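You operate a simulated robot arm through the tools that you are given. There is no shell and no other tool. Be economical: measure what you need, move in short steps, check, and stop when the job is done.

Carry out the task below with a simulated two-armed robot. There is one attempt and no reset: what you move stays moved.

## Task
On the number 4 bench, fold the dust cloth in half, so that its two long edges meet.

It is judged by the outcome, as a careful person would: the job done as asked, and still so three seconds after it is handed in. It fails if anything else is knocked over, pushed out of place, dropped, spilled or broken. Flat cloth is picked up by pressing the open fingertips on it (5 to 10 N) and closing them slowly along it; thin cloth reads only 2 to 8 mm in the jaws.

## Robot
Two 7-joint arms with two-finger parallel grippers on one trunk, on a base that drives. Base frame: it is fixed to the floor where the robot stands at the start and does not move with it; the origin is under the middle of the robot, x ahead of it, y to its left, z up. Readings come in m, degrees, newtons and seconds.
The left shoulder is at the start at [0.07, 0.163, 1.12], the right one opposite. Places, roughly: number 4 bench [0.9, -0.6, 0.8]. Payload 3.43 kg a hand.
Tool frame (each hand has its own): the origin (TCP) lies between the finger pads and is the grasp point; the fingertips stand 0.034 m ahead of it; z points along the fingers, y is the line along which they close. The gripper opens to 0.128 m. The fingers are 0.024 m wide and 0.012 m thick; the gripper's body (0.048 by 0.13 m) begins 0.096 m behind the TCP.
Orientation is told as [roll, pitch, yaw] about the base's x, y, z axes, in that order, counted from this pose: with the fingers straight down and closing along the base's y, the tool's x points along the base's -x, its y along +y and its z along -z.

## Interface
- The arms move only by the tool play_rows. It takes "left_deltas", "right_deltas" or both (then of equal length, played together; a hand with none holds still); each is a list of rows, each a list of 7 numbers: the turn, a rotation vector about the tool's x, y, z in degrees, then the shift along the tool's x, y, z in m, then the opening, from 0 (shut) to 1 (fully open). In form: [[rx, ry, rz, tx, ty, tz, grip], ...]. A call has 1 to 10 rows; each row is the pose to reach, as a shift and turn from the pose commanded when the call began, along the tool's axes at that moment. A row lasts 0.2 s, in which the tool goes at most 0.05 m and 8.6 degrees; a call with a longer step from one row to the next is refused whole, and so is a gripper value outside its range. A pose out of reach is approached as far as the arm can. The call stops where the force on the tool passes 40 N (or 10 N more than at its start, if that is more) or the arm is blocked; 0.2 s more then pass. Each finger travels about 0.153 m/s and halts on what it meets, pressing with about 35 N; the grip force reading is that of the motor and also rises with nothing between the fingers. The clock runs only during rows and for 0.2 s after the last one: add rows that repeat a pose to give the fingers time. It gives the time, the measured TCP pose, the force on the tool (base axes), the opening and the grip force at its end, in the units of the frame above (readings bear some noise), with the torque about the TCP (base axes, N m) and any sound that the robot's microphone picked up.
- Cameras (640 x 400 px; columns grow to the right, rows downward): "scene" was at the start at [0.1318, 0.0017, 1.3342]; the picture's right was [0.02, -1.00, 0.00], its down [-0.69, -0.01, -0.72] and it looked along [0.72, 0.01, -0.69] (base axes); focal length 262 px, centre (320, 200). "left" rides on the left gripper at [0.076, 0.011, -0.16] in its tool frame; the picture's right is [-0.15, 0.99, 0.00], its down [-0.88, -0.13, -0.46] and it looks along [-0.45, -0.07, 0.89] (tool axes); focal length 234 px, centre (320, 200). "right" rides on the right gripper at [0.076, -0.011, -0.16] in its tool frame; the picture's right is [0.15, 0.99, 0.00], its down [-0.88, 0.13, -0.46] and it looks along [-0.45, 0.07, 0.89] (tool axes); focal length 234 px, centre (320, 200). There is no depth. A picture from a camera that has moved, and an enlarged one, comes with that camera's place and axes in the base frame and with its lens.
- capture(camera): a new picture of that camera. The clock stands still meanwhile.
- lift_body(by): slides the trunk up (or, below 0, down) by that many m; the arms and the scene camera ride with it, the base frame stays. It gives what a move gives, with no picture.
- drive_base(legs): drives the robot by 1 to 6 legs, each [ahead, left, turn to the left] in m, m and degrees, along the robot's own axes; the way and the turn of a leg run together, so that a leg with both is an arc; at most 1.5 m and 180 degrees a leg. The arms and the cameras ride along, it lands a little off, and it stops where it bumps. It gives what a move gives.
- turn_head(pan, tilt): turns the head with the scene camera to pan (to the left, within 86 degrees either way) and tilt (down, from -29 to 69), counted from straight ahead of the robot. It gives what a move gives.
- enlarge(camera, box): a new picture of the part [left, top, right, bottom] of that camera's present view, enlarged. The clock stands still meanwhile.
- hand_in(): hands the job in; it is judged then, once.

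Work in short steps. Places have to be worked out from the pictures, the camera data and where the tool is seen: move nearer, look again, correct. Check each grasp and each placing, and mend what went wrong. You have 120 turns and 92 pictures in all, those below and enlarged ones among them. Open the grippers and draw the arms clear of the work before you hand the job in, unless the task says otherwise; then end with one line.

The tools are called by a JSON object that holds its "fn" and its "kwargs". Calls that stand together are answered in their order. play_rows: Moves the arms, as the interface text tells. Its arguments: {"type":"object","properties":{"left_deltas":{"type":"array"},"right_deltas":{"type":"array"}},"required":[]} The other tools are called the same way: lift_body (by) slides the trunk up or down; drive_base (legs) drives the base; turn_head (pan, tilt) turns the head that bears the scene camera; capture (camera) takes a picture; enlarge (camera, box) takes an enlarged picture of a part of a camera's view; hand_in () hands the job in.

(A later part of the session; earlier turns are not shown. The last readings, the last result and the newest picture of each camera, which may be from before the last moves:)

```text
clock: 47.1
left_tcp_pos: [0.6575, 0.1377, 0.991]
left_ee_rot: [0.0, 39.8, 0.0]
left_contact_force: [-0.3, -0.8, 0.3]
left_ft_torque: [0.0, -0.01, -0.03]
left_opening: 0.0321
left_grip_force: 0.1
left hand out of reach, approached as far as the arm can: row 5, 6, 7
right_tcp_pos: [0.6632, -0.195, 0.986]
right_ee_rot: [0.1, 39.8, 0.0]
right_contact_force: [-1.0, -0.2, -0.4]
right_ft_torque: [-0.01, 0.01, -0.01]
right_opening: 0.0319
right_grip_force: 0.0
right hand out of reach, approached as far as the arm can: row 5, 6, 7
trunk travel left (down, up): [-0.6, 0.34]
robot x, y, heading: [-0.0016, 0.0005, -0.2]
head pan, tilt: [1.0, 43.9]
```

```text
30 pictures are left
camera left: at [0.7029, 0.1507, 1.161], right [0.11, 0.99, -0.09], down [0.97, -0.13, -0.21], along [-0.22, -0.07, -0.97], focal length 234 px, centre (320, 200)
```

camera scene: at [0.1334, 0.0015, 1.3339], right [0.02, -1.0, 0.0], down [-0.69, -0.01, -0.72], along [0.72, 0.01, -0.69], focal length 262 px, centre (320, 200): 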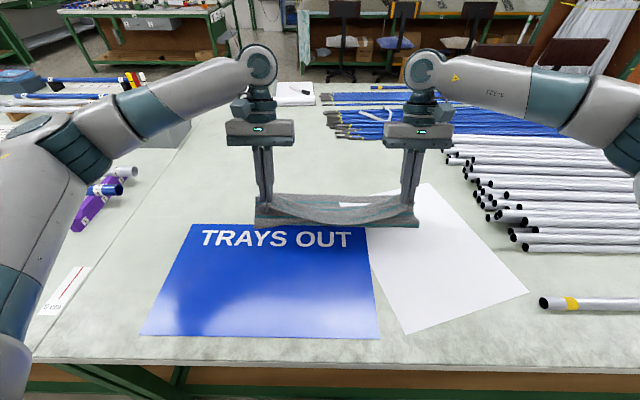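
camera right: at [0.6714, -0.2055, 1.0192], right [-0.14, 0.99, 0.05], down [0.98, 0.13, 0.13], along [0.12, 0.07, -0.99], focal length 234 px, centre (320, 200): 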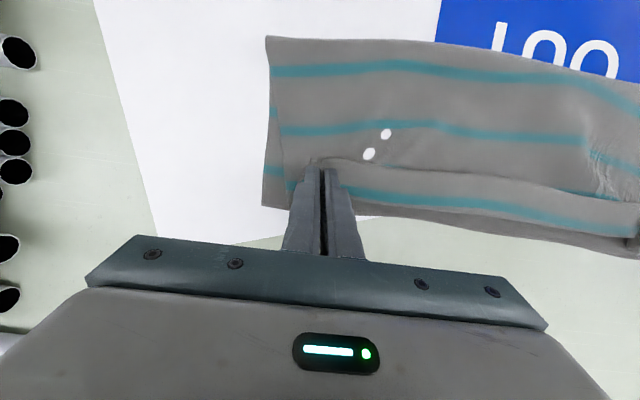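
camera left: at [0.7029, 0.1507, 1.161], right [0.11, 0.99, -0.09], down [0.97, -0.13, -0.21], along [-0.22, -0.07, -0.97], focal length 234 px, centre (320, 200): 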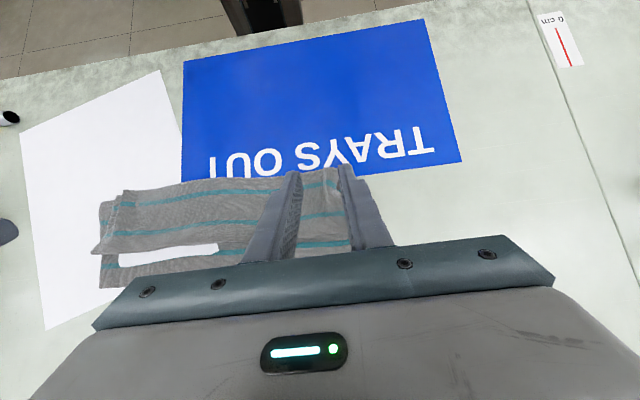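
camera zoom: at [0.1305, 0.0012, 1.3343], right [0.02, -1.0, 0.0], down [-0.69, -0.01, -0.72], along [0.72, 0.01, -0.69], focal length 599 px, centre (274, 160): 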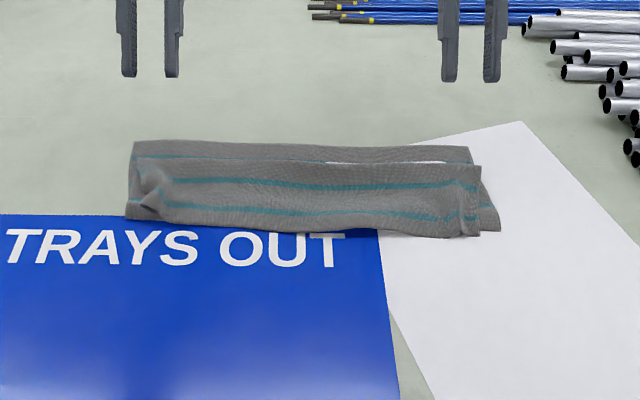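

The edge dropped straight down, making a Z-fold, so I'll first lay the cloth flat again. Its two puckers stand at about (0.60, 0.15) and (0.60, −0.21); I bring both hands upright above them and look.

{"fn": "play_rows", "kwargs": {"left_deltas": [[0, -8, 0, -0.001, 0.001, 0.02, 0.35], [0, -16, 0, -0.003, 0.002, 0.04, 0.35], [0, -24, 0, -0.004, 0.003, 0.06, 0.35], [0, -32, 0, -0.006, 0.003, 0.08, 0.35], [0, -40, 0, -0.007, 0.003, 0.0986, 0.35]], "right_deltas": [[0, -8, 0, 0, -0.002, 0.02, 0.35], [0, -16, 0, 0.001, -0.004, 0.04, 0.35], [0, -24, 0, 0.001, -0.006, 0.06, 0.35], [0, -32, 0, 0.002, -0.008, 0.08, 0.35], [0, -40, 0, 0.002, -0.01, 0.1006, 0.35]]}}

{"fn": "capture", "kwargs": {"camera": "left"}}

{"fn": "capture", "kwargs": {"camera": "right"}}

```text
clock: 48.3
left_tcp_pos: [0.6014, 0.1394, 0.9121]
left_ee_rot: [-0.1, -0.1, 0.1]
left_contact_force: [0.7, 0.0, 0.3]
left_ft_torque: [-0.01, -0.01, 0.0]
left_opening: 0.0447
left_grip_force: 0.1
right_tcp_pos: [0.597, -0.2057, 0.9134]
right_ee_rot: [0.1, -0.2, -0.1]
right_contact_force: [-0.3, -0.3, 0.2]
right_ft_torque: [-0.02, -0.01, 0.0]
right_opening: 0.0446
right_grip_force: 0.1
trunk travel left (down, up): [-0.6, 0.34]
robot x, y, heading: [-0.0002, -0.0021, 0.2]
head pan, tilt: [1.0, 43.9]
```

```text
29 pictures are left
camera left: at [0.5254, 0.1527, 1.0698], right [0.15, 0.99, 0.0], down [0.88, -0.13, 0.46], along [0.45, -0.07, -0.89], focal length 234 px, centre (320, 200)
```

left: 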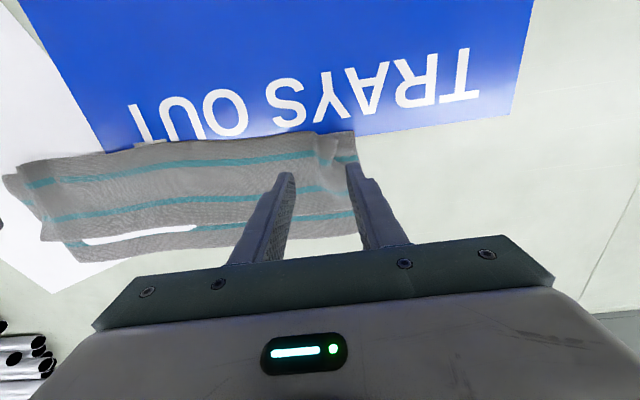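

```text
28 pictures are left
camera right: at [0.5199, -0.2162, 1.0707], right [-0.15, 0.99, 0.0], down [0.88, 0.13, 0.46], along [0.45, 0.07, -0.89], focal length 234 px, centre (320, 200)
```

right: 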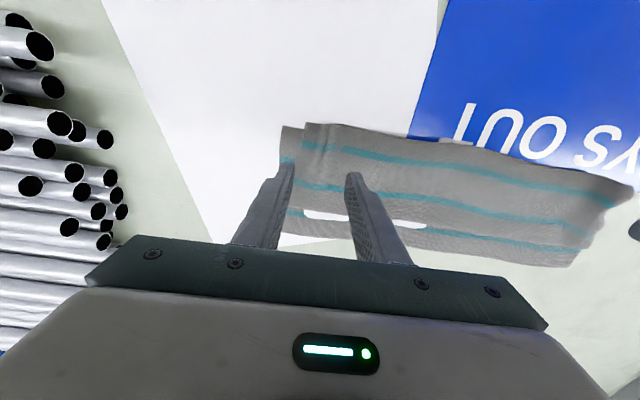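

The loose edge lies at about x≈0.575 (left) to 0.563 (right), on top of the stack. I open to 70 mm over it and go down to just above.

{"fn": "play_rows", "kwargs": {"left_deltas": [[0, 0, 0, 0.009, 0.006, 0.02, 0.55], [0, 0, 0, 0.009, 0.006, 0.045, 0.55], [0, 0, 0, 0.009, 0.006, 0.056, 0.55], [0, 0, 0, 0.009, 0.006, 0.06, 0.55]], "right_deltas": [[0, 0, 0, 0.017, 0.006, 0.02, 0.55], [0, 0, 0, 0.017, 0.006, 0.045, 0.55], [0, 0, 0, 0.017, 0.006, 0.057, 0.55], [0, 0, 0, 0.017, 0.006, 0.061, 0.55]]}}

```text
clock: 49.3
left_tcp_pos: [0.5935, 0.148, 0.8495]
left_ee_rot: [0.0, 0.0, 0.1]
left_contact_force: [0.3, 0.0, -0.4]
left_ft_torque: [0.04, 0.02, -0.01]
left_opening: 0.0706
left_grip_force: 0.1
right_tcp_pos: [0.5804, -0.1977, 0.8502]
right_ee_rot: [0.0, 0.0, -0.1]
right_contact_force: [-0.4, 0.5, -0.6]
right_ft_torque: [-0.01, -0.02, -0.02]
right_opening: 0.0703
right_grip_force: 0.1
trunk travel left (down, up): [-0.6, 0.34]
robot x, y, heading: [0.0028, 0.0024, 0.0]
head pan, tilt: [1.0, 43.9]
```

No contact yet; I creep down another 6 mm.

{"fn": "play_rows", "kwargs": {"left_deltas": [[0, 0, 0, 0, 0, 0.002, 0.55], [0, 0, 0, 0, 0, 0.004, 0.55], [0, 0, 0, 0, 0, 0.006, 0.55]], "right_deltas": [[0, 0, 0, 0, 0, 0.002, 0.55], [0, 0, 0, 0, 0, 0.004, 0.55], [0, 0, 0, 0, 0, 0.006, 0.55]]}}

```text
clock: 50.1
left_tcp_pos: [0.5934, 0.1491, 0.844]
left_ee_rot: [0.0, 0.0, 0.0]
left_contact_force: [1.4, 0.0, 0.6]
left_ft_torque: [-0.03, -0.02, 0.0]
left_opening: 0.0704
left_grip_force: 0.1
right_tcp_pos: [0.5814, -0.2002, 0.8447]
right_ee_rot: [0.0, 0.1, -0.1]
right_contact_force: [0.3, -0.3, 0.5]
right_ft_torque: [-0.02, -0.01, 0.03]
right_opening: 0.0701
right_grip_force: 0.0
trunk travel left (down, up): [-0.6, 0.34]
robot x, y, heading: [-0.0011, -0.0009, -0.2]
head pan, tilt: [1.0, 43.9]
```

I lower 2.5 mm more and begin closing slowly with light pressure, to gather only the top layer.

{"fn": "play_rows", "kwargs": {"left_deltas": [[0, 0, 0, 0, 0, 0.0025, 0.55], [0, 0, 0, 0, 0, 0.0025, 0.5], [0, 0, 0, 0, 0, 0.0025, 0.45], [0, 0, 0, 0, 0, 0.0025, 0.4], [0, 0, 0, 0, 0, 0.0025, 0.35], [0, 0, 0, 0, 0, 0.0025, 0.3], [0, 0, 0, 0, 0, 0.0025, 0.26]], "right_deltas": [[0, 0, 0, 0, 0, 0.0025, 0.55], [0, 0, 0, 0, 0, 0.0025, 0.5], [0, 0, 0, 0, 0, 0.0025, 0.45], [0, 0, 0, 0, 0, 0.0025, 0.4], [0, 0, 0, 0, 0, 0.0025, 0.35], [0, 0, 0, 0, 0, 0.0025, 0.3], [0, 0, 0, 0, 0, 0.0025, 0.26]]}}

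{"fn": "enlarge", "kwargs": {"camera": "right", "box": [200, 100, 440, 250]}}

{"fn": "enlarge", "kwargs": {"camera": "left", "box": [200, 100, 440, 250]}}

```text
clock: 51.7
left_tcp_pos: [0.5928, 0.1488, 0.842]
left_ee_rot: [0.0, 0.0, 0.1]
left_contact_force: [0.1, -0.1, -0.1]
left_ft_torque: [0.02, 0.03, -0.03]
left_opening: 0.0331
left_grip_force: 0.0
right_tcp_pos: [0.5816, -0.1985, 0.8409]
right_ee_rot: [0.0, 0.0, 0.0]
right_contact_force: [0.5, -0.7, 0.1]
right_ft_torque: [-0.02, 0.01, -0.01]
right_opening: 0.0332
right_grip_force: 0.0
trunk travel left (down, up): [-0.6, 0.34]
robot x, y, heading: [-0.0028, -0.002, 0.2]
head pan, tilt: [1.0, 43.9]
```

```text
2.67 times, centred on (320, 175) of right
camera zoom: at [0.5033, -0.2107, 0.9999], right [-0.15, 0.99, 0.0], down [0.88, 0.13, 0.46], along [0.45, 0.07, -0.89], focal length 624 px, centre (320, 267)
```

zoom: 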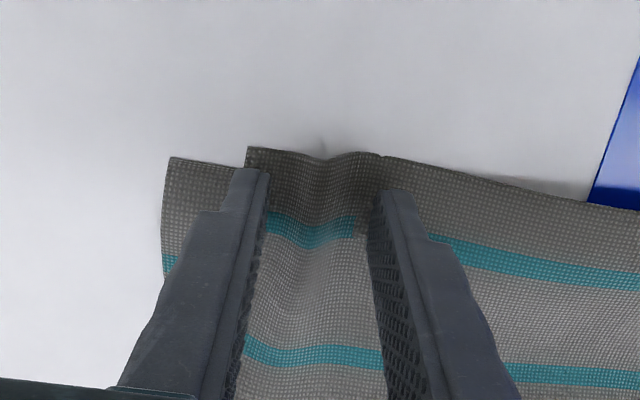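

```text
2.67 times, centred on (320, 175) of left
camera zoom: at [0.5172, 0.1603, 1.0008], right [0.15, 0.99, 0.0], down [0.88, -0.13, 0.46], along [0.45, -0.07, -0.89], focal length 624 px, centre (320, 267)
```

zoom: 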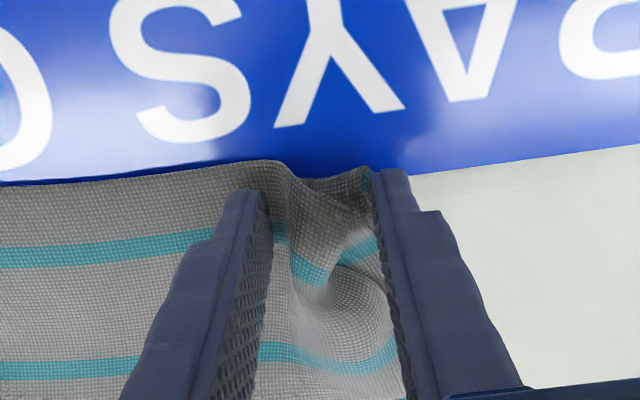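

The left pucker stands between the fingers; the right one is only a slight wave. I press the right 2.5 mm more, the left 1 mm, and close on slowly.

{"fn": "play_rows", "kwargs": {"left_deltas": [[0, 0, 0, 0, 0, 0.001, 0.26], [0, 0, 0, 0, 0, 0.001, 0.23], [0, 0, 0, 0, 0, 0.001, 0.2], [0, 0, 0, 0, 0, 0.001, 0.17], [0, 0, 0, 0, 0, 0.001, 0.14], [0, 0, 0, 0, 0, 0.001, 0.11], [0, 0, 0, 0, 0, 0.001, 0.08], [0, 0, 0, 0, 0, 0.001, 0.04], [0, 0, 0, 0, 0, 0.001, 0], [0, 0, 0, 0, 0, 0.001, 0]], "right_deltas": [[0, 0, 0, 0, 0, 0.0025, 0.26], [0, 0, 0, 0, 0, 0.0025, 0.23], [0, 0, 0, 0, 0, 0.0025, 0.2], [0, 0, 0, 0, 0, 0.0025, 0.17], [0, 0, 0, 0, 0, 0.0025, 0.14], [0, 0, 0, 0, 0, 0.0025, 0.11], [0, 0, 0, 0, 0, 0.0025, 0.08], [0, 0, 0, 0, 0, 0.0025, 0.04], [0, 0, 0, 0, 0, 0.0025, 0], [0, 0, 0, 0, 0, 0.0025, 0]]}}

```text
clock: 53.9
left_tcp_pos: [0.5932, 0.1475, 0.8422]
left_ee_rot: [-0.2, 0.0, 0.0]
left_contact_force: [-0.2, -14.9, 1.7]
left_ft_torque: [-0.51, -0.04, 0.04]
left_opening: 0.0046
left_grip_force: 34.8
right_tcp_pos: [0.5796, -0.1978, 0.8388]
right_ee_rot: [0.1, 0.2, 0.0]
right_contact_force: [0.3, 15.4, 2.3]
right_ft_torque: [0.52, 0.01, -0.03]
right_opening: 0.0025
right_grip_force: 35.4
trunk travel left (down, up): [-0.6, 0.34]
robot x, y, heading: [0.0003, 0.0027, -0.1]
head pan, tilt: [1.0, 43.9]
```

Both hold cloth (4.6 and 2.5 mm). I bring them 7 mm inward, lift and carry the edge back towards me.

{"fn": "play_rows", "kwargs": {"left_deltas": [[0, 0, 0, 0, -0.005, -0.01, 0], [0, 0, 0, 0, -0.007, -0.035, 0], [0, 0, 0, 0.035, -0.007, -0.06, 0], [0, 0, 0, 0.08, -0.007, -0.07, 0], [0, 0, 0, 0.12, -0.007, -0.065, 0], [0, 0, 0, 0.15, -0.007, -0.055, 0]], "right_deltas": [[0, 0, 0, 0, 0.005, -0.01, 0], [0, 0, 0, 0, 0.007, -0.035, 0], [0, 0, 0, 0.03, 0.007, -0.06, 0], [0, 0, 0, 0.072, 0.007, -0.072, 0], [0, 0, 0, 0.11, 0.007, -0.068, 0], [0, 0, 0, 0.137, 0.007, -0.058, 0]]}}

{"fn": "enlarge", "kwargs": {"camera": "scene", "box": [200, 130, 480, 305]}}

```text
clock: 55.3
left_tcp_pos: [0.4433, 0.1423, 0.8977]
left_ee_rot: [0.0, -0.1, 0.0]
left_contact_force: [0.1, -1.2, 0.2]
left_ft_torque: [-0.04, -0.01, 0.02]
left_opening: 0.0047
left_grip_force: 35.5
right_tcp_pos: [0.4416, -0.1926, 0.8971]
right_ee_rot: [0.0, -0.1, -0.1]
right_contact_force: [0.8, 1.4, -0.1]
right_ft_torque: [0.07, -0.02, 0.0]
right_opening: 0.0023
right_grip_force: 35.0
trunk travel left (down, up): [-0.6, 0.34]
robot x, y, heading: [-0.0031, -0.0, 0.1]
head pan, tilt: [1.0, 43.9]
```

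```text
2.29 times, centred on (340, 218) of scene
camera zoom: at [0.1307, 0.0014, 1.3344], right [0.02, -1.0, 0.0], down [-0.69, -0.01, -0.72], along [0.72, 0.01, -0.69], focal length 599 px, centre (274, 160)
```

zoom: 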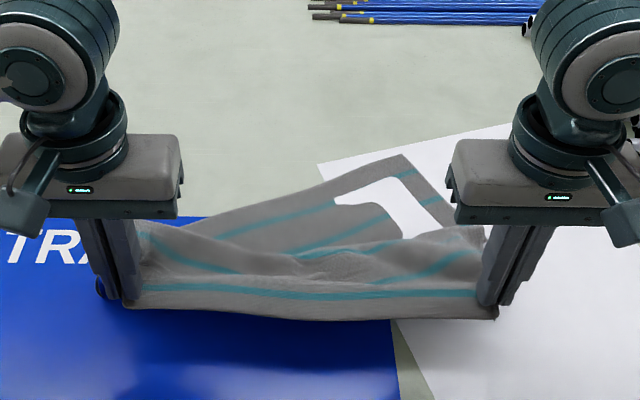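

The left hand also caught a lower layer and swung the cloth around. I lower both and let the left go, keeping the right, then look.

{"fn": "play_rows", "kwargs": {"left_deltas": [[0, 0, 0, 0, 0, 0.02, 0], [0, 0, 0, 0, 0, 0.035, 0], [0, 0, 0, 0, 0, 0.04, 0.15], [0, 0, 0, 0, 0, 0.04, 0.4], [0, 0, 0, 0, 0, 0.01, 0.4], [0, 0, 0, 0, 0, -0.03, 0.4], [0, 0, 0, 0, 0.04, -0.06, 0.4], [0, 0, 0, 0, 0.09, -0.06, 0.4]], "right_deltas": [[0, 0, 0, 0, 0, 0.015, 0], [0, 0, 0, 0, 0, 0.03, 0], [0, 0, 0, 0, 0, 0.03, 0], [0, 0, 0, 0, 0, 0.03, 0], [0, 0, 0, 0, 0, 0.03, 0], [0, 0, 0, 0, 0, 0.03, 0], [0, 0, 0, 0, 0, 0.03, 0], [0, 0, 0, 0, 0, 0.03, 0]]}}

{"fn": "capture", "kwargs": {"camera": "scene"}}

```text
clock: 57.1
left_tcp_pos: [0.4445, 0.2329, 0.9567]
left_ee_rot: [-0.1, 0.1, -0.1]
left_contact_force: [-0.1, -0.1, 0.1]
left_ft_torque: [-0.04, -0.02, 0.03]
left_opening: 0.0512
left_grip_force: 0.1
right_tcp_pos: [0.4445, -0.1909, 0.8683]
right_ee_rot: [-0.1, 0.0, 0.0]
right_contact_force: [0.5, -0.4, -0.4]
right_ft_torque: [-0.01, -0.04, 0.03]
right_opening: 0.0024
right_grip_force: 35.4
trunk travel left (down, up): [-0.6, 0.34]
robot x, y, heading: [-0.0025, 0.006, -0.1]
head pan, tilt: [1.0, 43.9]
```

```text
24 pictures are left
camera scene: at [0.1305, 0.0034, 1.3343], right [0.02, -1.0, 0.0], down [-0.69, -0.01, -0.72], along [0.72, 0.01, -0.69], focal length 262 px, centre (320, 200)
```

scene: 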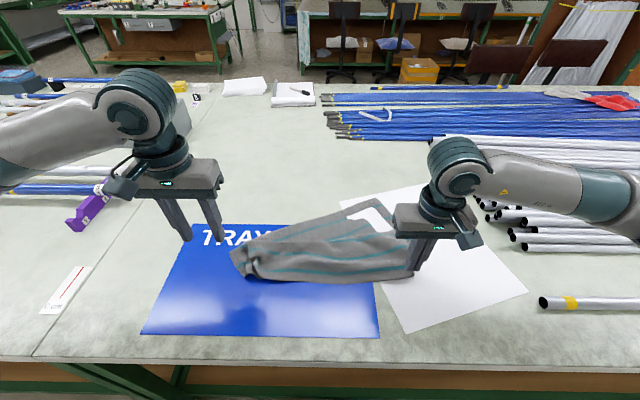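

I take a closer look at the bunched left side.

{"fn": "enlarge", "kwargs": {"camera": "scene", "box": [200, 185, 440, 335]}}

{"fn": "capture", "kwargs": {"camera": "left"}}

```text
2.67 times, centred on (320, 260) of scene
camera zoom: at [0.1305, 0.0034, 1.3343], right [0.02, -1.0, 0.0], down [-0.69, -0.01, -0.72], along [0.72, 0.01, -0.69], focal length 699 px, centre (320, 40)
```

zoom: 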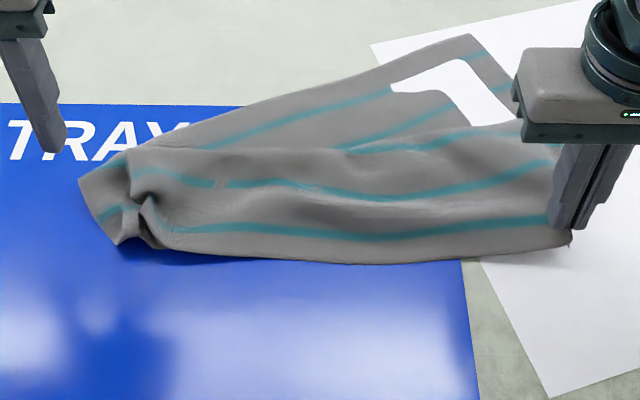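

```text
22 pictures are left
camera left: at [0.369, 0.2449, 1.1152], right [0.15, 0.99, 0.0], down [0.88, -0.13, 0.46], along [0.45, -0.07, -0.89], focal length 234 px, centre (320, 200)
```

left: 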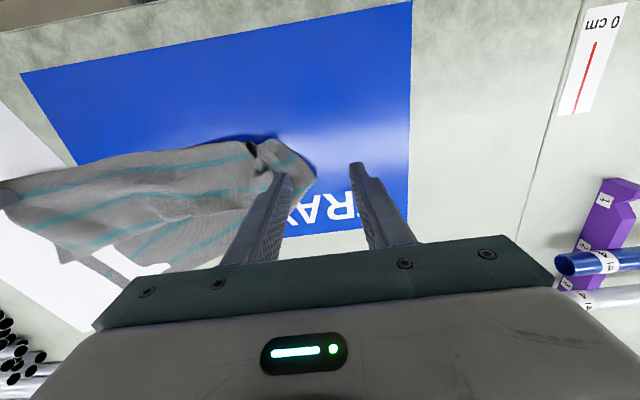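

The far-left corner has been pulled in to about (0.49, 0.215). I'll pick up that corner with the left hand and pull it back out; first I go above it.

{"fn": "play_rows", "kwargs": {"left_deltas": [[0, 0, 0, -0.02, -0.012, 0.02, 0.42], [0, 0, 0, -0.04, -0.025, 0.05, 0.42], [0, 0, 0, -0.0525, -0.037, 0.085, 0.42], [0, 0, 0, -0.0525, -0.037, 0.105, 0.42], [0, 0, 0, -0.0525, -0.037, 0.114, 0.42]]}}

{"fn": "enlarge", "kwargs": {"camera": "left", "box": [200, 100, 440, 250]}}

```text
clock: 58.3
left_tcp_pos: [0.4969, 0.1943, 0.8419]
left_ee_rot: [0.0, 0.0, 0.0]
left_contact_force: [-0.4, 0.5, 0.3]
left_ft_torque: [-0.04, 0.01, 0.04]
left_opening: 0.0537
left_grip_force: 0.2
right_tcp_pos: [0.4437, -0.1934, 0.868]
right_ee_rot: [0.0, 0.0, 0.0]
right_contact_force: [-0.1, 0.0, 0.6]
right_ft_torque: [0.02, 0.04, -0.05]
right_opening: 0.0026
right_grip_force: 35.3
trunk travel left (down, up): [-0.6, 0.34]
robot x, y, heading: [-0.0026, 0.0033, -0.1]
head pan, tilt: [1.0, 43.9]
```

```text
2.67 times, centred on (320, 175) of left
camera zoom: at [0.4209, 0.2067, 1.0008], right [0.15, 0.99, 0.0], down [0.88, -0.13, 0.46], along [0.45, -0.07, -0.89], focal length 624 px, centre (320, 267)
```

zoom: 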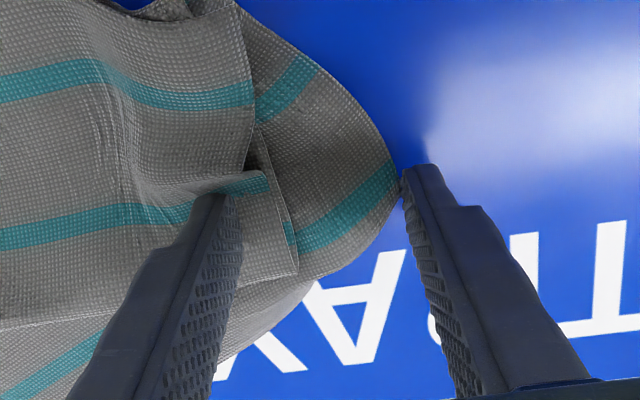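

The true far-left corner lies on top at about (0.512, 0.185), with a fold beneath it. I shift the left hand 30 mm inward to straddle that corner and close lightly.

{"fn": "play_rows", "kwargs": {"left_deltas": [[0, 0, 0, 0, 0, -0.02, 0.42], [0, 0, 0, 0, -0.03, -0.02, 0.42], [0, 0, 0, 0, -0.03, -0.006, 0.42], [0, 0, 0, 0, -0.03, 0.0, 0.38], [0, 0, 0, 0, -0.03, 0.0, 0.32], [0, 0, 0, 0, -0.03, 0.0, 0.26], [0, 0, 0, 0, -0.03, 0.0, 0.2]]}}

{"fn": "enlarge", "kwargs": {"camera": "left", "box": [200, 100, 440, 250]}}

```text
clock: 59.9
left_tcp_pos: [0.4963, 0.1645, 0.8429]
left_ee_rot: [0.0, 0.0, 0.0]
left_contact_force: [-0.2, 0.6, -0.2]
left_ft_torque: [0.0, 0.03, 0.0]
left_opening: 0.0256
left_grip_force: 0.0
right_tcp_pos: [0.4427, -0.1919, 0.8677]
right_ee_rot: [-0.1, 0.0, 0.0]
right_contact_force: [0.5, -0.1, -0.2]
right_ft_torque: [0.0, 0.02, 0.02]
right_opening: 0.0025
right_grip_force: 35.2
trunk travel left (down, up): [-0.6, 0.34]
robot x, y, heading: [0.0001, -0.005, 0.2]
head pan, tilt: [1.0, 43.9]
```

```text
2.67 times, centred on (320, 175) of left
camera zoom: at [0.4199, 0.1771, 1.0014], right [0.15, 0.99, 0.0], down [0.88, -0.13, 0.46], along [0.45, -0.07, -0.89], focal length 624 px, centre (320, 267)
```

zoom: 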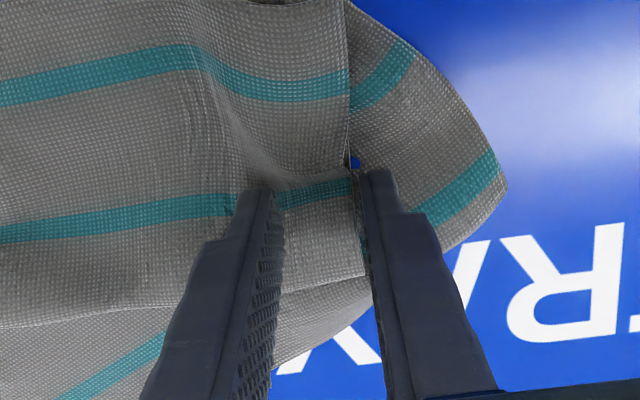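

Now it's clear: the far-left corner is the pointed piece at about (0.497, 0.225), single layer, peeking out from under the top strip. I open, shift so the fingers straddle just that corner, and lower.

{"fn": "play_rows", "kwargs": {"left_deltas": [[0, 0, 0, 0, 0, -0.02, 0.33], [0, 0, 0, 0.004, 0.045, -0.02, 0.33], [0, 0, 0, 0.004, 0.045, -0.008, 0.33], [0, 0, 0, 0.004, 0.045, 0.0, 0.33], [0, 0, 0, 0.004, 0.045, 0.004, 0.33]]}}

{"fn": "enlarge", "kwargs": {"camera": "left", "box": [200, 100, 440, 250]}}

```text
clock: 61.1
left_tcp_pos: [0.4917, 0.2097, 0.8387]
left_ee_rot: [0.0, 0.0, 0.0]
left_contact_force: [-1.1, 0.6, 3.2]
left_ft_torque: [-0.08, 0.06, -0.05]
left_opening: 0.0421
left_grip_force: 0.1
right_tcp_pos: [0.4434, -0.1922, 0.8684]
right_ee_rot: [0.0, 0.0, 0.0]
right_contact_force: [-0.4, -0.8, -0.5]
right_ft_torque: [-0.02, 0.01, -0.01]
right_opening: 0.0025
right_grip_force: 34.4
trunk travel left (down, up): [-0.6, 0.34]
robot x, y, heading: [-0.0005, 0.0019, -0.1]
head pan, tilt: [1.0, 43.9]
```

```text
2.67 times, centred on (320, 175) of left
camera zoom: at [0.4161, 0.2215, 0.9976], right [0.15, 0.99, 0.0], down [0.88, -0.13, 0.46], along [0.45, -0.07, -0.89], focal length 624 px, centre (320, 267)
```

zoom: 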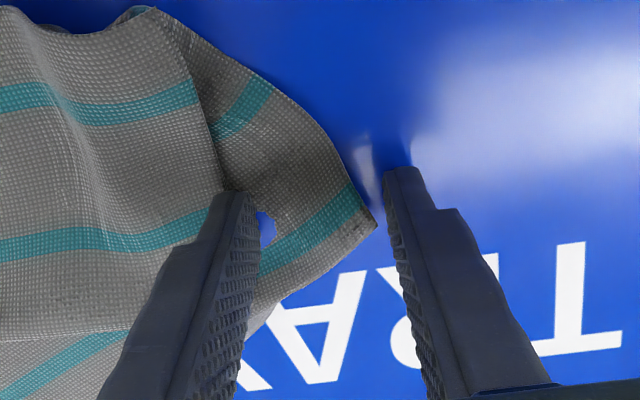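

The corner lies neatly between the fingers with light contact. I close slowly on it.

{"fn": "play_rows", "kwargs": {"left_deltas": [[0, 0, 0, 0, 0, 0.0003, 0.3], [0, 0, 0, 0, 0, 0.0003, 0.27], [0, 0, 0, 0, 0, 0.0003, 0.24], [0, 0, 0, 0, 0, 0.0003, 0.21], [0, 0, 0, 0, 0, 0.0003, 0.18], [0, 0, 0, 0, 0, 0.0003, 0.14], [0, 0, 0, 0, 0, 0.0003, 0.1], [0, 0, 0, 0, 0, 0.0003, 0.06], [0, 0, 0, 0, 0, 0.0003, 0.02], [0, 0, 0, 0, 0, 0.0003, 0]]}}

```text
clock: 63.3
left_tcp_pos: [0.4918, 0.2086, 0.8392]
left_ee_rot: [0.0, 0.0, 0.0]
left_contact_force: [-0.9, -2.4, 1.1]
left_ft_torque: [-0.09, 0.06, 0.01]
left_opening: 0.0026
left_grip_force: 35.2
right_tcp_pos: [0.4437, -0.192, 0.8672]
right_ee_rot: [0.1, 0.0, -0.1]
right_contact_force: [-0.1, 0.3, 0.2]
right_ft_torque: [0.01, 0.03, 0.0]
right_opening: 0.0027
right_grip_force: 35.3
trunk travel left (down, up): [-0.6, 0.34]
robot x, y, heading: [-0.0017, 0.0004, -0.3]
head pan, tilt: [1.0, 43.9]
```

Caught (2.6 mm). I pull that corner forward to x≈0.70 slightly raised, while the right hand takes the near-right corner back to x≈0.39.

{"fn": "play_rows", "kwargs": {"left_deltas": [[0, 0, 0, -0.01, 0, -0.025, 0], [0, 0, 0, -0.045, 0, -0.035, 0], [0, 0, 0, -0.085, 0, -0.035, 0], [0, 0, 0, -0.125, 0, -0.035, 0], [0, 0, 0, -0.165, 0, -0.03, 0], [0, 0, 0, -0.2, 0, -0.025, 0], [0, 0, 0, -0.21, 0, -0.015, 0]], "right_deltas": [[0, 0, 0, 0.01, 0, 0, 0], [0, 0, 0, 0.02, 0, 0, 0], [0, 0, 0, 0.03, 0, 0, 0], [0, 0, 0, 0.04, 0, 0, 0], [0, 0, 0, 0.05, 0, 0.005, 0], [0, 0, 0, 0.055, 0, 0.01, 0], [0, 0, 0, 0.06, 0, 0.015, 0]]}}

{"fn": "enlarge", "kwargs": {"camera": "scene", "box": [200, 150, 480, 325]}}

```text
clock: 64.9
left_tcp_pos: [0.7019, 0.2086, 0.8521]
left_ee_rot: [0.1, 0.0, 0.0]
left_contact_force: [-1.3, -3.0, -0.2]
left_ft_torque: [-0.08, 0.05, -0.03]
left_opening: 0.0024
left_grip_force: 34.6
right_tcp_pos: [0.3837, -0.1914, 0.8508]
right_ee_rot: [-0.1, 0.0, -0.1]
right_contact_force: [1.8, 2.1, 0.5]
right_ft_torque: [0.07, -0.08, -0.02]
right_opening: 0.0024
right_grip_force: 35.3
trunk travel left (down, up): [-0.6, 0.34]
robot x, y, heading: [-0.0008, -0.0009, 0.0]
head pan, tilt: [1.0, 43.9]
```

```text
2.29 times, centred on (340, 238) of scene
camera zoom: at [0.1315, 0.0016, 1.3342], right [0.02, -1.0, 0.0], down [-0.69, -0.01, -0.72], along [0.72, 0.01, -0.69], focal length 599 px, centre (274, 114)
```

zoom: 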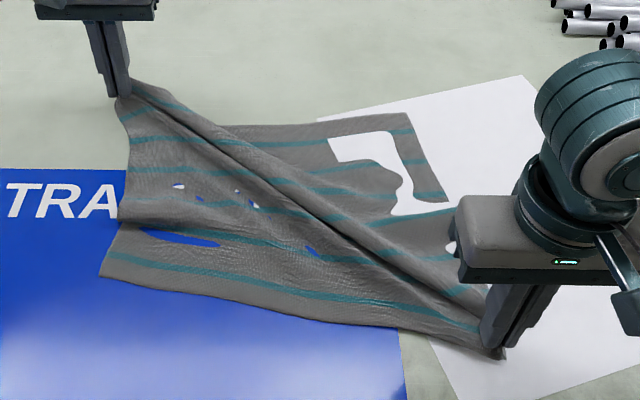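

The cloth is unfolded again, only skewed by the diagonal tension. I lower the left corner, let it go and bring the left hand above the near-left corner at about (0.45, 0.18).

{"fn": "play_rows", "kwargs": {"left_deltas": [[0, 0, 0, 0.004, -0.008, 0.008, 0], [0, 0, 0, 0.004, -0.008, 0.01, 0.15], [0, 0, 0, 0.004, -0.008, 0.01, 0.33], [0, 0, 0, 0.004, -0.008, -0.03, 0.33], [0, 0, 0, 0.03, -0.008, -0.06, 0.33], [0, 0, 0, 0.075, -0.01, -0.065, 0.33], [0, 0, 0, 0.12, -0.015, -0.065, 0.33], [0, 0, 0, 0.165, -0.018, -0.065, 0.33], [0, 0, 0, 0.21, -0.02, -0.055, 0.33], [0, 0, 0, 0.245, -0.022, -0.03, 0.33]]}}

{"fn": "capture", "kwargs": {"camera": "left"}}

```text
clock: 67.1
left_tcp_pos: [0.4577, 0.1863, 0.8838]
left_ee_rot: [0.0, 0.0, 0.1]
left_contact_force: [0.1, -0.2, 0.7]
left_ft_torque: [-0.02, 0.02, -0.01]
left_opening: 0.0422
left_grip_force: 0.0
right_tcp_pos: [0.3834, -0.1925, 0.8515]
right_ee_rot: [-0.1, -0.1, 0.0]
right_contact_force: [-0.1, 0.3, -0.5]
right_ft_torque: [0.02, -0.02, 0.0]
right_opening: 0.0023
right_grip_force: 35.4
trunk travel left (down, up): [-0.6, 0.34]
robot x, y, heading: [-0.0024, -0.0004, -0.0]
head pan, tilt: [1.0, 43.9]
```

```text
17 pictures are left
camera left: at [0.381, 0.1993, 1.0421], right [0.15, 0.99, 0.0], down [0.88, -0.13, 0.46], along [0.45, -0.07, -0.89], focal length 234 px, centre (320, 200)
```

left: 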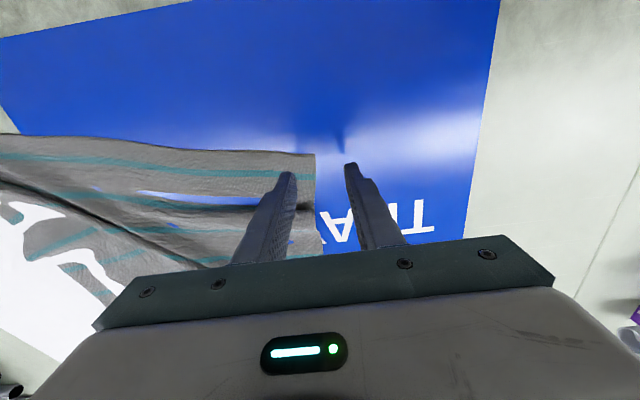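

The near-left corner is at (0.443, 0.183). I turn the left hand ~85° so it closes across the near edge; that way the edge will point up into the jaws and hang evenly both ways.

{"fn": "play_rows", "kwargs": {"left_deltas": [[0, 0, 8.5, 0.001, -0.002, 0, 0.38], [0, 0, 17, 0.002, -0.004, 0, 0.38], [0, 0, 25.5, 0.003, -0.006, 0, 0.38], [0, 0, 34, 0.004, -0.008, 0, 0.38], [0, 0, 42.5, 0.005, -0.01, 0, 0.38], [0, 0, 51, 0.006, -0.012, 0, 0.38], [0, 0, 59.5, 0.007, -0.015, 0, 0.38], [0, 0, 68, 0.008, -0.018, 0, 0.38], [0, 0, 76.5, 0.009, -0.021, 0, 0.38], [0, 0, 85, 0.01, -0.023, 0, 0.38]]}}

{"fn": "capture", "kwargs": {"camera": "left"}}

```text
clock: 69.3
left_tcp_pos: [0.447, 0.1636, 0.8832]
left_ee_rot: [0.0, 0.0, -85.2]
left_contact_force: [-0.3, -0.8, -1.1]
left_ft_torque: [0.0, -0.01, -0.01]
left_opening: 0.0486
left_grip_force: 0.0
right_tcp_pos: [0.3833, -0.1912, 0.851]
right_ee_rot: [0.1, 0.1, 0.0]
right_contact_force: [0.9, 0.0, 0.5]
right_ft_torque: [-0.02, 0.01, -0.03]
right_opening: 0.0023
right_grip_force: 34.5
trunk travel left (down, up): [-0.6, 0.34]
robot x, y, heading: [-0.0035, 0.0027, 0.1]
head pan, tilt: [1.0, 43.9]
```

```text
16 pictures are left
camera left: at [0.4517, 0.242, 1.0418], right [1.0, -0.06, 0.0], down [-0.06, -0.89, 0.46], along [-0.03, -0.45, -0.89], focal length 234 px, centre (320, 200)
```

left: 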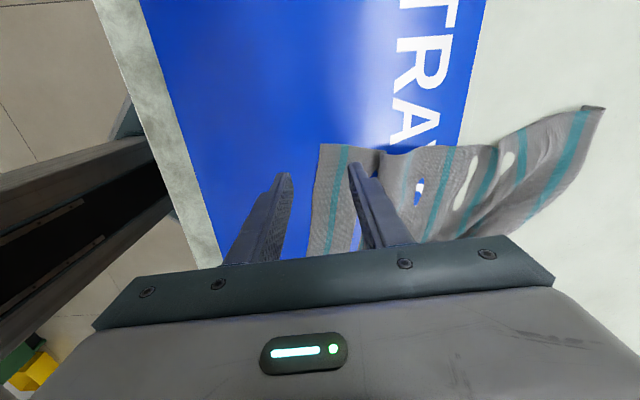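

The view shows the near edge between the two fingers, the outer one on the poster. I lower to contact in small steps.

{"fn": "play_rows", "kwargs": {"left_deltas": [[0, 0, 0, 0, 0, 0.025, 0.38], [0, 0, 0, 0, 0, 0.04, 0.38], [0, 0, 0, 0, 0, 0.0435, 0.38], [0, 0, 0, 0, 0, 0.0455, 0.38]]}}

```text
clock: 70.3
left_tcp_pos: [0.4461, 0.1649, 0.8383]
left_ee_rot: [0.0, 0.0, -85.0]
left_contact_force: [0.3, -0.5, -0.7]
left_ft_torque: [0.02, -0.02, -0.03]
left_opening: 0.0485
left_grip_force: 0.0
right_tcp_pos: [0.3833, -0.192, 0.8519]
right_ee_rot: [0.1, 0.0, 0.0]
right_contact_force: [-0.4, -0.1, -0.5]
right_ft_torque: [-0.02, -0.03, 0.0]
right_opening: 0.0025
right_grip_force: 35.2
trunk travel left (down, up): [-0.6, 0.34]
robot x, y, heading: [-0.0006, -0.0009, -0.1]
head pan, tilt: [1.0, 43.9]
```

I go 2.3 mm further for light contact and close slowly across the edge.

{"fn": "play_rows", "kwargs": {"left_deltas": [[0, 0, 0, 0, 0, 0.0023, 0.38], [0, 0, 0, 0, 0, 0.0023, 0.34], [0, 0, 0, 0, 0, 0.0023, 0.3], [0, 0, 0, 0, 0, 0.0023, 0.26], [0, 0, 0, 0, 0, 0.0023, 0.22], [0, 0, 0, 0, 0, 0.0023, 0.18], [0, 0, 0, 0, 0, 0.0023, 0.14], [0, 0, 0, 0, 0, 0.0023, 0.1], [0, 0, 0, 0, 0, 0.0023, 0.05], [0, 0, 0, 0, 0, 0.0023, 0]]}}

{"fn": "enlarge", "kwargs": {"camera": "left", "box": [200, 100, 440, 250]}}

```text
clock: 72.5
left_tcp_pos: [0.4451, 0.163, 0.8372]
left_ee_rot: [0.1, 0.1, -84.9]
left_contact_force: [3.2, 1.2, 30.7]
left_ft_torque: [-0.03, -0.23, 0.01]
left_opening: 0.0
left_grip_force: 33.0
right_tcp_pos: [0.3818, -0.1932, 0.8515]
right_ee_rot: [0.0, -0.1, -0.1]
right_contact_force: [1.4, 0.8, -0.2]
right_ft_torque: [-0.02, -0.02, 0.03]
right_opening: 0.0024
right_grip_force: 35.3
trunk travel left (down, up): [-0.6, 0.34]
robot x, y, heading: [0.0011, 0.0028, -0.2]
head pan, tilt: [1.0, 43.9]
```

```text
2.67 times, centred on (320, 175) of left
camera zoom: at [0.4491, 0.2412, 0.9958], right [1.0, -0.06, 0.0], down [-0.05, -0.89, 0.46], along [-0.03, -0.46, -0.89], focal length 624 px, centre (320, 267)
```

zoom: 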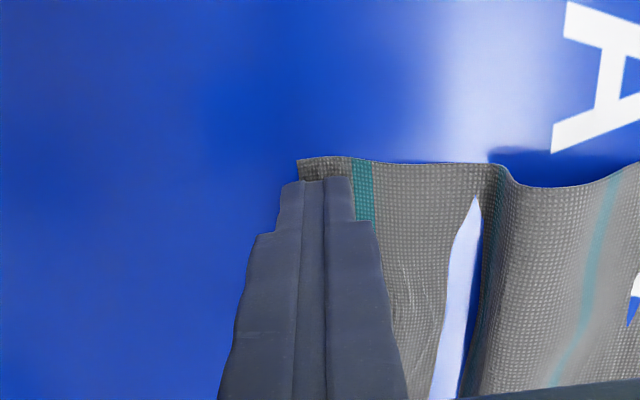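

The fingers slid over the edge without a pinch. Better idea: pick the cloth up by its middle line (the 4th stripe) at both side edges, so that both halves hang down with the long edges together, then lay it down. First I flatten the left side: wide pinch near the near-left edge, then pull it back.

{"fn": "play_rows", "kwargs": {"left_deltas": [[0, 0, 0, 0, 0, -0.03, 0.2], [0, 0, 0, 0, 0.032, -0.03, 0.55], [0, 0, 0, 0, 0.032, -0.015, 0.55], [0, 0, 0, 0, 0.032, -0.003, 0.55], [0, 0, 0, 0, 0.032, 0.0, 0.55]]}}

```text
clock: 73.7
left_tcp_pos: [0.4803, 0.1667, 0.8369]
left_ee_rot: [0.3, 0.0, -84.8]
left_contact_force: [6.0, 1.4, 25.3]
left_ft_torque: [-0.06, 0.56, -0.03]
left_opening: 0.0664
left_grip_force: 0.0
right_tcp_pos: [0.3819, -0.1932, 0.8517]
right_ee_rot: [0.0, 0.0, 0.0]
right_contact_force: [0.0, 0.5, -0.3]
right_ft_torque: [-0.01, -0.01, 0.0]
right_opening: 0.0022
right_grip_force: 35.3
trunk travel left (down, up): [-0.6, 0.34]
robot x, y, heading: [-0.0004, -0.0024, -0.1]
head pan, tilt: [1.0, 43.9]
```

Pressing too hard (25 N): I ease up 1.5 mm and close slowly.

{"fn": "play_rows", "kwargs": {"left_deltas": [[0, 0, 0, 0, 0, -0.0015, 0.52], [0, 0, 0, 0, 0, -0.0015, 0.47], [0, 0, 0, 0, 0, -0.0015, 0.42], [0, 0, 0, 0, 0, -0.0015, 0.36], [0, 0, 0, 0, 0, -0.0015, 0.3], [0, 0, 0, 0, 0, -0.0015, 0.24], [0, 0, 0, 0, 0, -0.0015, 0.17], [0, 0, 0, 0, 0, -0.0015, 0.1], [0, 0, 0, 0, 0, -0.0015, 0.04], [0, 0, 0, 0, 0, -0.0015, 0]]}}

```text
clock: 75.9
left_tcp_pos: [0.4775, 0.1668, 0.8374]
left_ee_rot: [0.0, 0.0, -85.0]
left_contact_force: [-6.5, -3.1, 26.8]
left_ft_torque: [-0.15, 0.25, -0.04]
left_opening: 0.0038
left_grip_force: 35.2
right_tcp_pos: [0.3826, -0.1923, 0.8513]
right_ee_rot: [0.1, -0.2, 0.0]
right_contact_force: [0.6, 1.8, -0.3]
right_ft_torque: [0.03, -0.05, -0.05]
right_opening: 0.0023
right_grip_force: 35.0
trunk travel left (down, up): [-0.6, 0.34]
robot x, y, heading: [0.0001, 0.0025, -0.3]
head pan, tilt: [1.0, 43.9]
```

Pinched (3.8 mm). I lift 2 cm and pull it back towards me by 8.5 cm.

{"fn": "play_rows", "kwargs": {"left_deltas": [[0, 0, 0, 0, 0, -0.02, 0], [0, 0, 0, 0.005, -0.03, -0.02, 0], [0, 0, 0, 0.01, -0.06, -0.02, 0], [0, 0, 0, 0.01, -0.085, -0.018, 0], [0, 0, 0, 0.01, -0.085, -0.012, 0]]}}

{"fn": "enlarge", "kwargs": {"camera": "scene", "box": [200, 150, 480, 325]}}

```text
clock: 77.1
left_tcp_pos: [0.3908, 0.1715, 0.8489]
left_ee_rot: [-0.2, 0.0, -85.1]
left_contact_force: [0.5, -0.9, 0.4]
left_ft_torque: [0.0, -0.01, -0.06]
left_opening: 0.0034
left_grip_force: 35.1
right_tcp_pos: [0.3837, -0.1926, 0.8506]
right_ee_rot: [-0.1, -0.1, 0.0]
right_contact_force: [0.5, -0.2, 1.0]
right_ft_torque: [-0.02, 0.01, -0.04]
right_opening: 0.0023
right_grip_force: 35.5
trunk travel left (down, up): [-0.6, 0.34]
robot x, y, heading: [-0.0033, 0.0028, -0.2]
head pan, tilt: [1.0, 43.9]
```

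```text
2.29 times, centred on (340, 238) of scene
camera zoom: at [0.1317, 0.0017, 1.3341], right [0.02, -1.0, 0.0], down [-0.69, -0.01, -0.72], along [0.72, 0.01, -0.69], focal length 599 px, centre (274, 114)
```

zoom: 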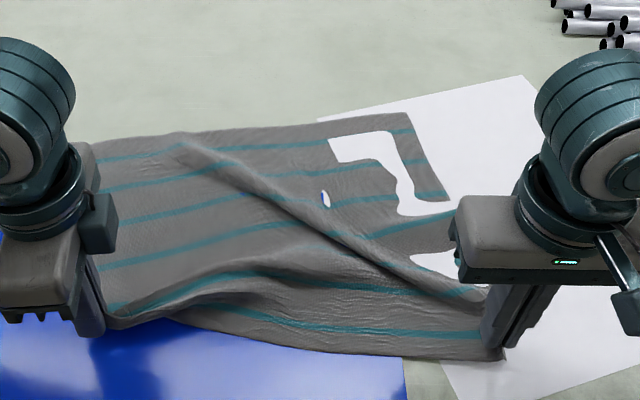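

Mostly flat now with a diagonal wrinkle. I release both hands low and raise them clear towards the outside to view the cloth.

{"fn": "play_rows", "kwargs": {"left_deltas": [[0, 0, 0, 0, 0, 0.008, 0.1], [0, 0, 0, 0, 0, 0.008, 0.35], [0, 0, 0, 0, 0, -0.02, 0.45], [0, 0, 0, 0, 0, -0.06, 0.55], [0, 0, 0, 0.045, 0, -0.075, 0.55], [0, 0, 0, 0.09, 0, -0.075, 0.55]], "right_deltas": [[0, 0, 0, 0, 0, 0.01, 0.1], [0, 0, 0, 0, 0, 0.01, 0.3], [0, 0, 0, 0, 0, -0.02, 0.3], [0, 0, 0, 0, 0, -0.06, 0.3], [0, 0, 0, 0, -0.045, -0.075, 0.4], [0, 0, 0, 0, -0.09, -0.075, 0.55]]}}

{"fn": "enlarge", "kwargs": {"camera": "scene", "box": [200, 150, 480, 325]}}

```text
clock: 78.5
left_tcp_pos: [0.384, 0.2586, 0.9238]
left_ee_rot: [0.0, 0.1, -85.0]
left_contact_force: [-0.3, -0.1, 0.4]
left_ft_torque: [0.0, -0.02, -0.04]
left_opening: 0.0704
left_grip_force: 0.1
right_tcp_pos: [0.3818, -0.2831, 0.9265]
right_ee_rot: [0.0, -0.1, 0.0]
right_contact_force: [-0.3, 0.2, 0.2]
right_ft_torque: [0.03, -0.01, -0.04]
right_opening: 0.0706
right_grip_force: 0.1
trunk travel left (down, up): [-0.6, 0.34]
robot x, y, heading: [0.0004, 0.0004, 0.1]
head pan, tilt: [1.0, 43.9]
```

```text
2.29 times, centred on (340, 238) of scene
camera zoom: at [0.1294, 0.0019, 1.3344], right [0.02, -1.0, 0.0], down [-0.69, -0.01, -0.72], along [0.72, 0.01, -0.69], focal length 599 px, centre (274, 114)
```

zoom: 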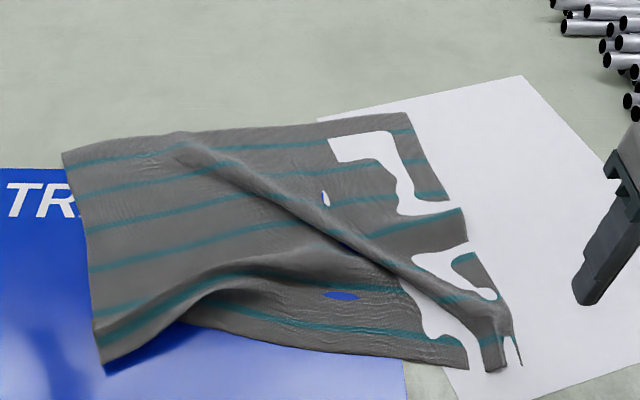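

The cloth is spread out again, rotated ~11° with some wrinkles that will fall out when it hangs. The middle stripe meets the side edges at about (0.453, 0.19) and (0.529, −0.20); I take both hands there, turning the right one across the stripe.

{"fn": "play_rows", "kwargs": {"left_deltas": [[0, 0, 0, -0.01, 0.007, 0, 0.55], [0, 0, 0, -0.02, 0.014, 0, 0.55], [0, 0, 0, -0.03, 0.02, 0, 0.55], [0, 0, 0, -0.04, 0.027, 0, 0.55], [0, 0, 0, -0.05, 0.033, 0, 0.55], [0, 0, 0, -0.06, 0.04, 0, 0.55], [0, 0, 0, -0.07, 0.046, 0, 0.55], [0, 0, 0, -0.08, 0.053, 0, 0.55], [0, 0, 0, -0.088, 0.059, 0, 0.55], [0, 0, 0, -0.096, 0.065, 0, 0.55]], "right_deltas": [[0, 0, -8.5, -0.014, 0.01, 0, 0.55], [0, 0, -17, -0.028, 0.021, 0, 0.55], [0, 0, -25.5, -0.042, 0.032, 0, 0.55], [0, 0, -34, -0.056, 0.043, 0, 0.55], [0, 0, -42.5, -0.07, 0.054, 0, 0.55], [0, 0, -51, -0.084, 0.065, 0, 0.55], [0, 0, -59.5, -0.098, 0.076, 0, 0.55], [0, 0, -68, -0.112, 0.087, 0, 0.55], [0, 0, -76.5, -0.126, 0.097, 0, 0.55], [0, 0, -85, -0.14, 0.106, 0, 0.55]]}}

{"fn": "capture", "kwargs": {"camera": "right"}}

{"fn": "capture", "kwargs": {"camera": "left"}}

```text
clock: 80.7
left_tcp_pos: [0.4583, 0.1682, 0.9229]
left_ee_rot: [0.0, 0.0, -85.0]
left_contact_force: [-0.2, 0.6, 0.6]
left_ft_torque: [0.0, -0.05, -0.01]
left_opening: 0.0703
left_grip_force: 0.2
right_tcp_pos: [0.4865, -0.1625, 0.9024]
right_ee_rot: [-5.7, 1.2, 79.7]
right_contact_force: [-0.4, 0.0, -0.3]
right_ft_torque: [0.0, 0.0, 0.02]
right_opening: 0.0705
right_grip_force: 0.0
right hand out of reach, approached as far as the arm can: row 9, 10
trunk travel left (down, up): [-0.6, 0.34]
robot x, y, heading: [-0.0002, 0.0006, 0.2]
head pan, tilt: [1.0, 43.9]
```

```text
12 pictures are left
camera right: at [0.4677, -0.2331, 1.0629], right [-0.99, 0.03, -0.1], down [-0.01, 0.91, 0.42], along [0.1, 0.42, -0.9], focal length 234 px, centre (320, 200)
```

right: 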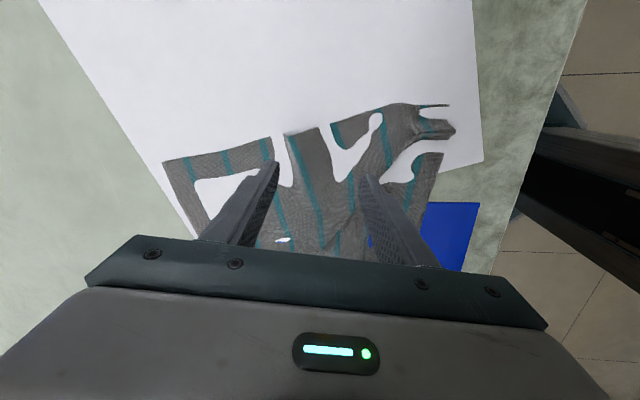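

```text
11 pictures are left
camera left: at [0.4622, 0.2472, 1.0818], right [1.0, -0.06, 0.0], down [-0.05, -0.89, 0.46], along [-0.03, -0.46, -0.89], focal length 234 px, centre (320, 200)
```

left: 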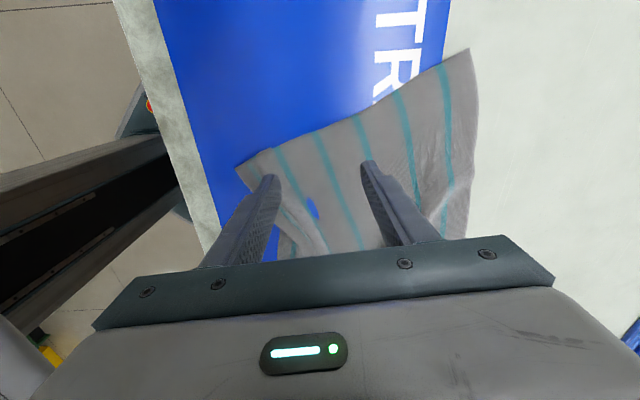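

Left is centred on the middle stripe. The right's target is (0.518, −0.170); it hit a wrist limit at full turn, so I bring it there with ~75° yaw and level, and lower both near the cloth.

{"fn": "play_rows", "kwargs": {"left_deltas": [[0, 0, 0, 0, 0, 0.025, 0.55], [0, 0, 0, 0, 0, 0.05, 0.55], [0, 0, 0, 0, 0, 0.073, 0.55], [0, 0, 0, 0, 0, 0.073, 0.55]], "right_deltas": [[-0.3, -1.5, 1.5, 0.001, -0.008, 0, 0.55], [-0.6, -3, 3, 0.0015, -0.016, 0.005, 0.55], [-0.9, -4.5, 4.5, 0.002, -0.024, 0.02, 0.55], [-1, -5.6, 5, 0.0025, -0.032, 0.04, 0.55]]}}

```text
clock: 81.7
left_tcp_pos: [0.4579, 0.1694, 0.851]
left_ee_rot: [0.1, 0.0, -85.0]
left_contact_force: [0.1, -1.5, 0.4]
left_ft_torque: [-0.03, 0.0, -0.02]
left_opening: 0.0708
left_grip_force: 0.0
right_tcp_pos: [0.5076, -0.1695, 0.8907]
right_ee_rot: [-4.6, -3.9, 75.4]
right_contact_force: [-0.4, 0.5, -0.3]
right_ft_torque: [-0.03, 0.0, 0.0]
right_opening: 0.0702
right_grip_force: 0.0
right hand out of reach, approached as far as the arm can: row 3, 4
trunk travel left (down, up): [-0.6, 0.34]
robot x, y, heading: [-0.0019, -0.0013, -0.4]
head pan, tilt: [1.0, 43.9]
```

The right wrist is at a limit in this cramped pose. Raising the trunk should give the arm more room; I try +0.12 m.

{"fn": "lift_body", "kwargs": {"by": 0.12}}

```text
clock: 83.2
left_tcp_pos: [0.4581, 0.1697, 0.9711]
left_ee_rot: [0.0, 0.0, -85.0]
left_contact_force: [-0.1, -0.2, 0.3]
left_ft_torque: [-0.01, 0.0, 0.02]
left_opening: 0.0702
left_grip_force: 0.0
right_tcp_pos: [0.5047, -0.1684, 1.0113]
right_ee_rot: [-4.6, -3.9, 75.4]
right_contact_force: [-0.3, 0.3, -0.1]
right_ft_torque: [-0.02, -0.01, -0.03]
right_opening: 0.0702
right_grip_force: 0.1
trunk travel left (down, up): [-0.72, 0.22]
robot x, y, heading: [-0.0023, 0.0004, 0.0]
head pan, tilt: [1.0, 43.9]
```

I level the right hand, turn it to 85° and lower 6 cm, and lower the left again.

{"fn": "play_rows", "kwargs": {"left_deltas": [[0, 0, 0, 0, 0, 0.04, 0.55], [0, 0, 0, 0, 0, 0.08, 0.55], [0, 0, 0, 0, 0, 0.11, 0.55], [0, 0, 0, 0, 0, 0.12, 0.55]], "right_deltas": [[-1.2, -0.9, -2.4, -0.0005, -0.003, 0, 0.55], [-2.5, -1.7, -4.8, -0.001, -0.006, 0.02, 0.55], [-3.7, -2.6, -7.2, -0.0015, -0.01, 0.04, 0.55], [-5, -3.4, -9.6, -0.002, -0.013, 0.06, 0.55]]}}

```text
clock: 84.2
left_tcp_pos: [0.4587, 0.1661, 0.852]
left_ee_rot: [0.0, 0.3, -84.9]
left_contact_force: [-0.1, -0.9, 1.1]
left_ft_torque: [0.1, 0.02, -0.02]
left_opening: 0.0704
left_grip_force: 0.1
right_tcp_pos: [0.442, -0.1804, 0.9305]
right_ee_rot: [-1.1, -7.0, 84.6]
right_contact_force: [0.5, -0.5, -0.5]
right_ft_torque: [0.13, 0.05, 0.01]
right_opening: 0.0704
right_grip_force: 0.0
right hand out of reach, approached as far as the arm can: row 1, 2, 3, 4
trunk travel left (down, up): [-0.72, 0.22]
robot x, y, heading: [0.0073, 0.003, -0.1]
head pan, tilt: [1.0, 43.9]
```

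The right arm is in an awkward branch. I unwind it back to yaw 0, as at the start, in place.

{"fn": "play_rows", "kwargs": {"right_deltas": [[0, 0, 8.5, 0, 0, -0.005, 0.55], [0, 0, 17, 0, 0, -0.01, 0.55], [0, 0, 25.5, 0, 0, -0.015, 0.55], [0, 0, 34, 0, 0, -0.015, 0.55], [0, 0, 42.5, 0, 0, -0.015, 0.55], [0, 0, 51, 0, 0, -0.015, 0.55], [0, 0, 59.5, 0, 0, -0.015, 0.55], [0, 0, 68, 0, 0, -0.015, 0.55], [0, 0, 76.5, 0, 0, -0.015, 0.55], [0, 0, 84.6, 0, 0, -0.015, 0.55]]}}

```text
clock: 86.4
left_tcp_pos: [0.4578, 0.1692, 0.8498]
left_ee_rot: [0.1, 0.0, -85.0]
left_contact_force: [0.4, 0.0, 0.8]
left_ft_torque: [0.01, 0.01, 0.0]
left_opening: 0.0704
left_grip_force: 0.0
right_tcp_pos: [0.4415, -0.1777, 0.9469]
right_ee_rot: [6.8, -1.2, 0.3]
right_contact_force: [-1.0, 0.5, 0.5]
right_ft_torque: [-0.03, 0.01, -0.02]
right_opening: 0.0704
right_grip_force: 0.1
trunk travel left (down, up): [-0.72, 0.22]
robot x, y, heading: [0.0004, 0.0008, -0.1]
head pan, tilt: [1.0, 43.9]
```

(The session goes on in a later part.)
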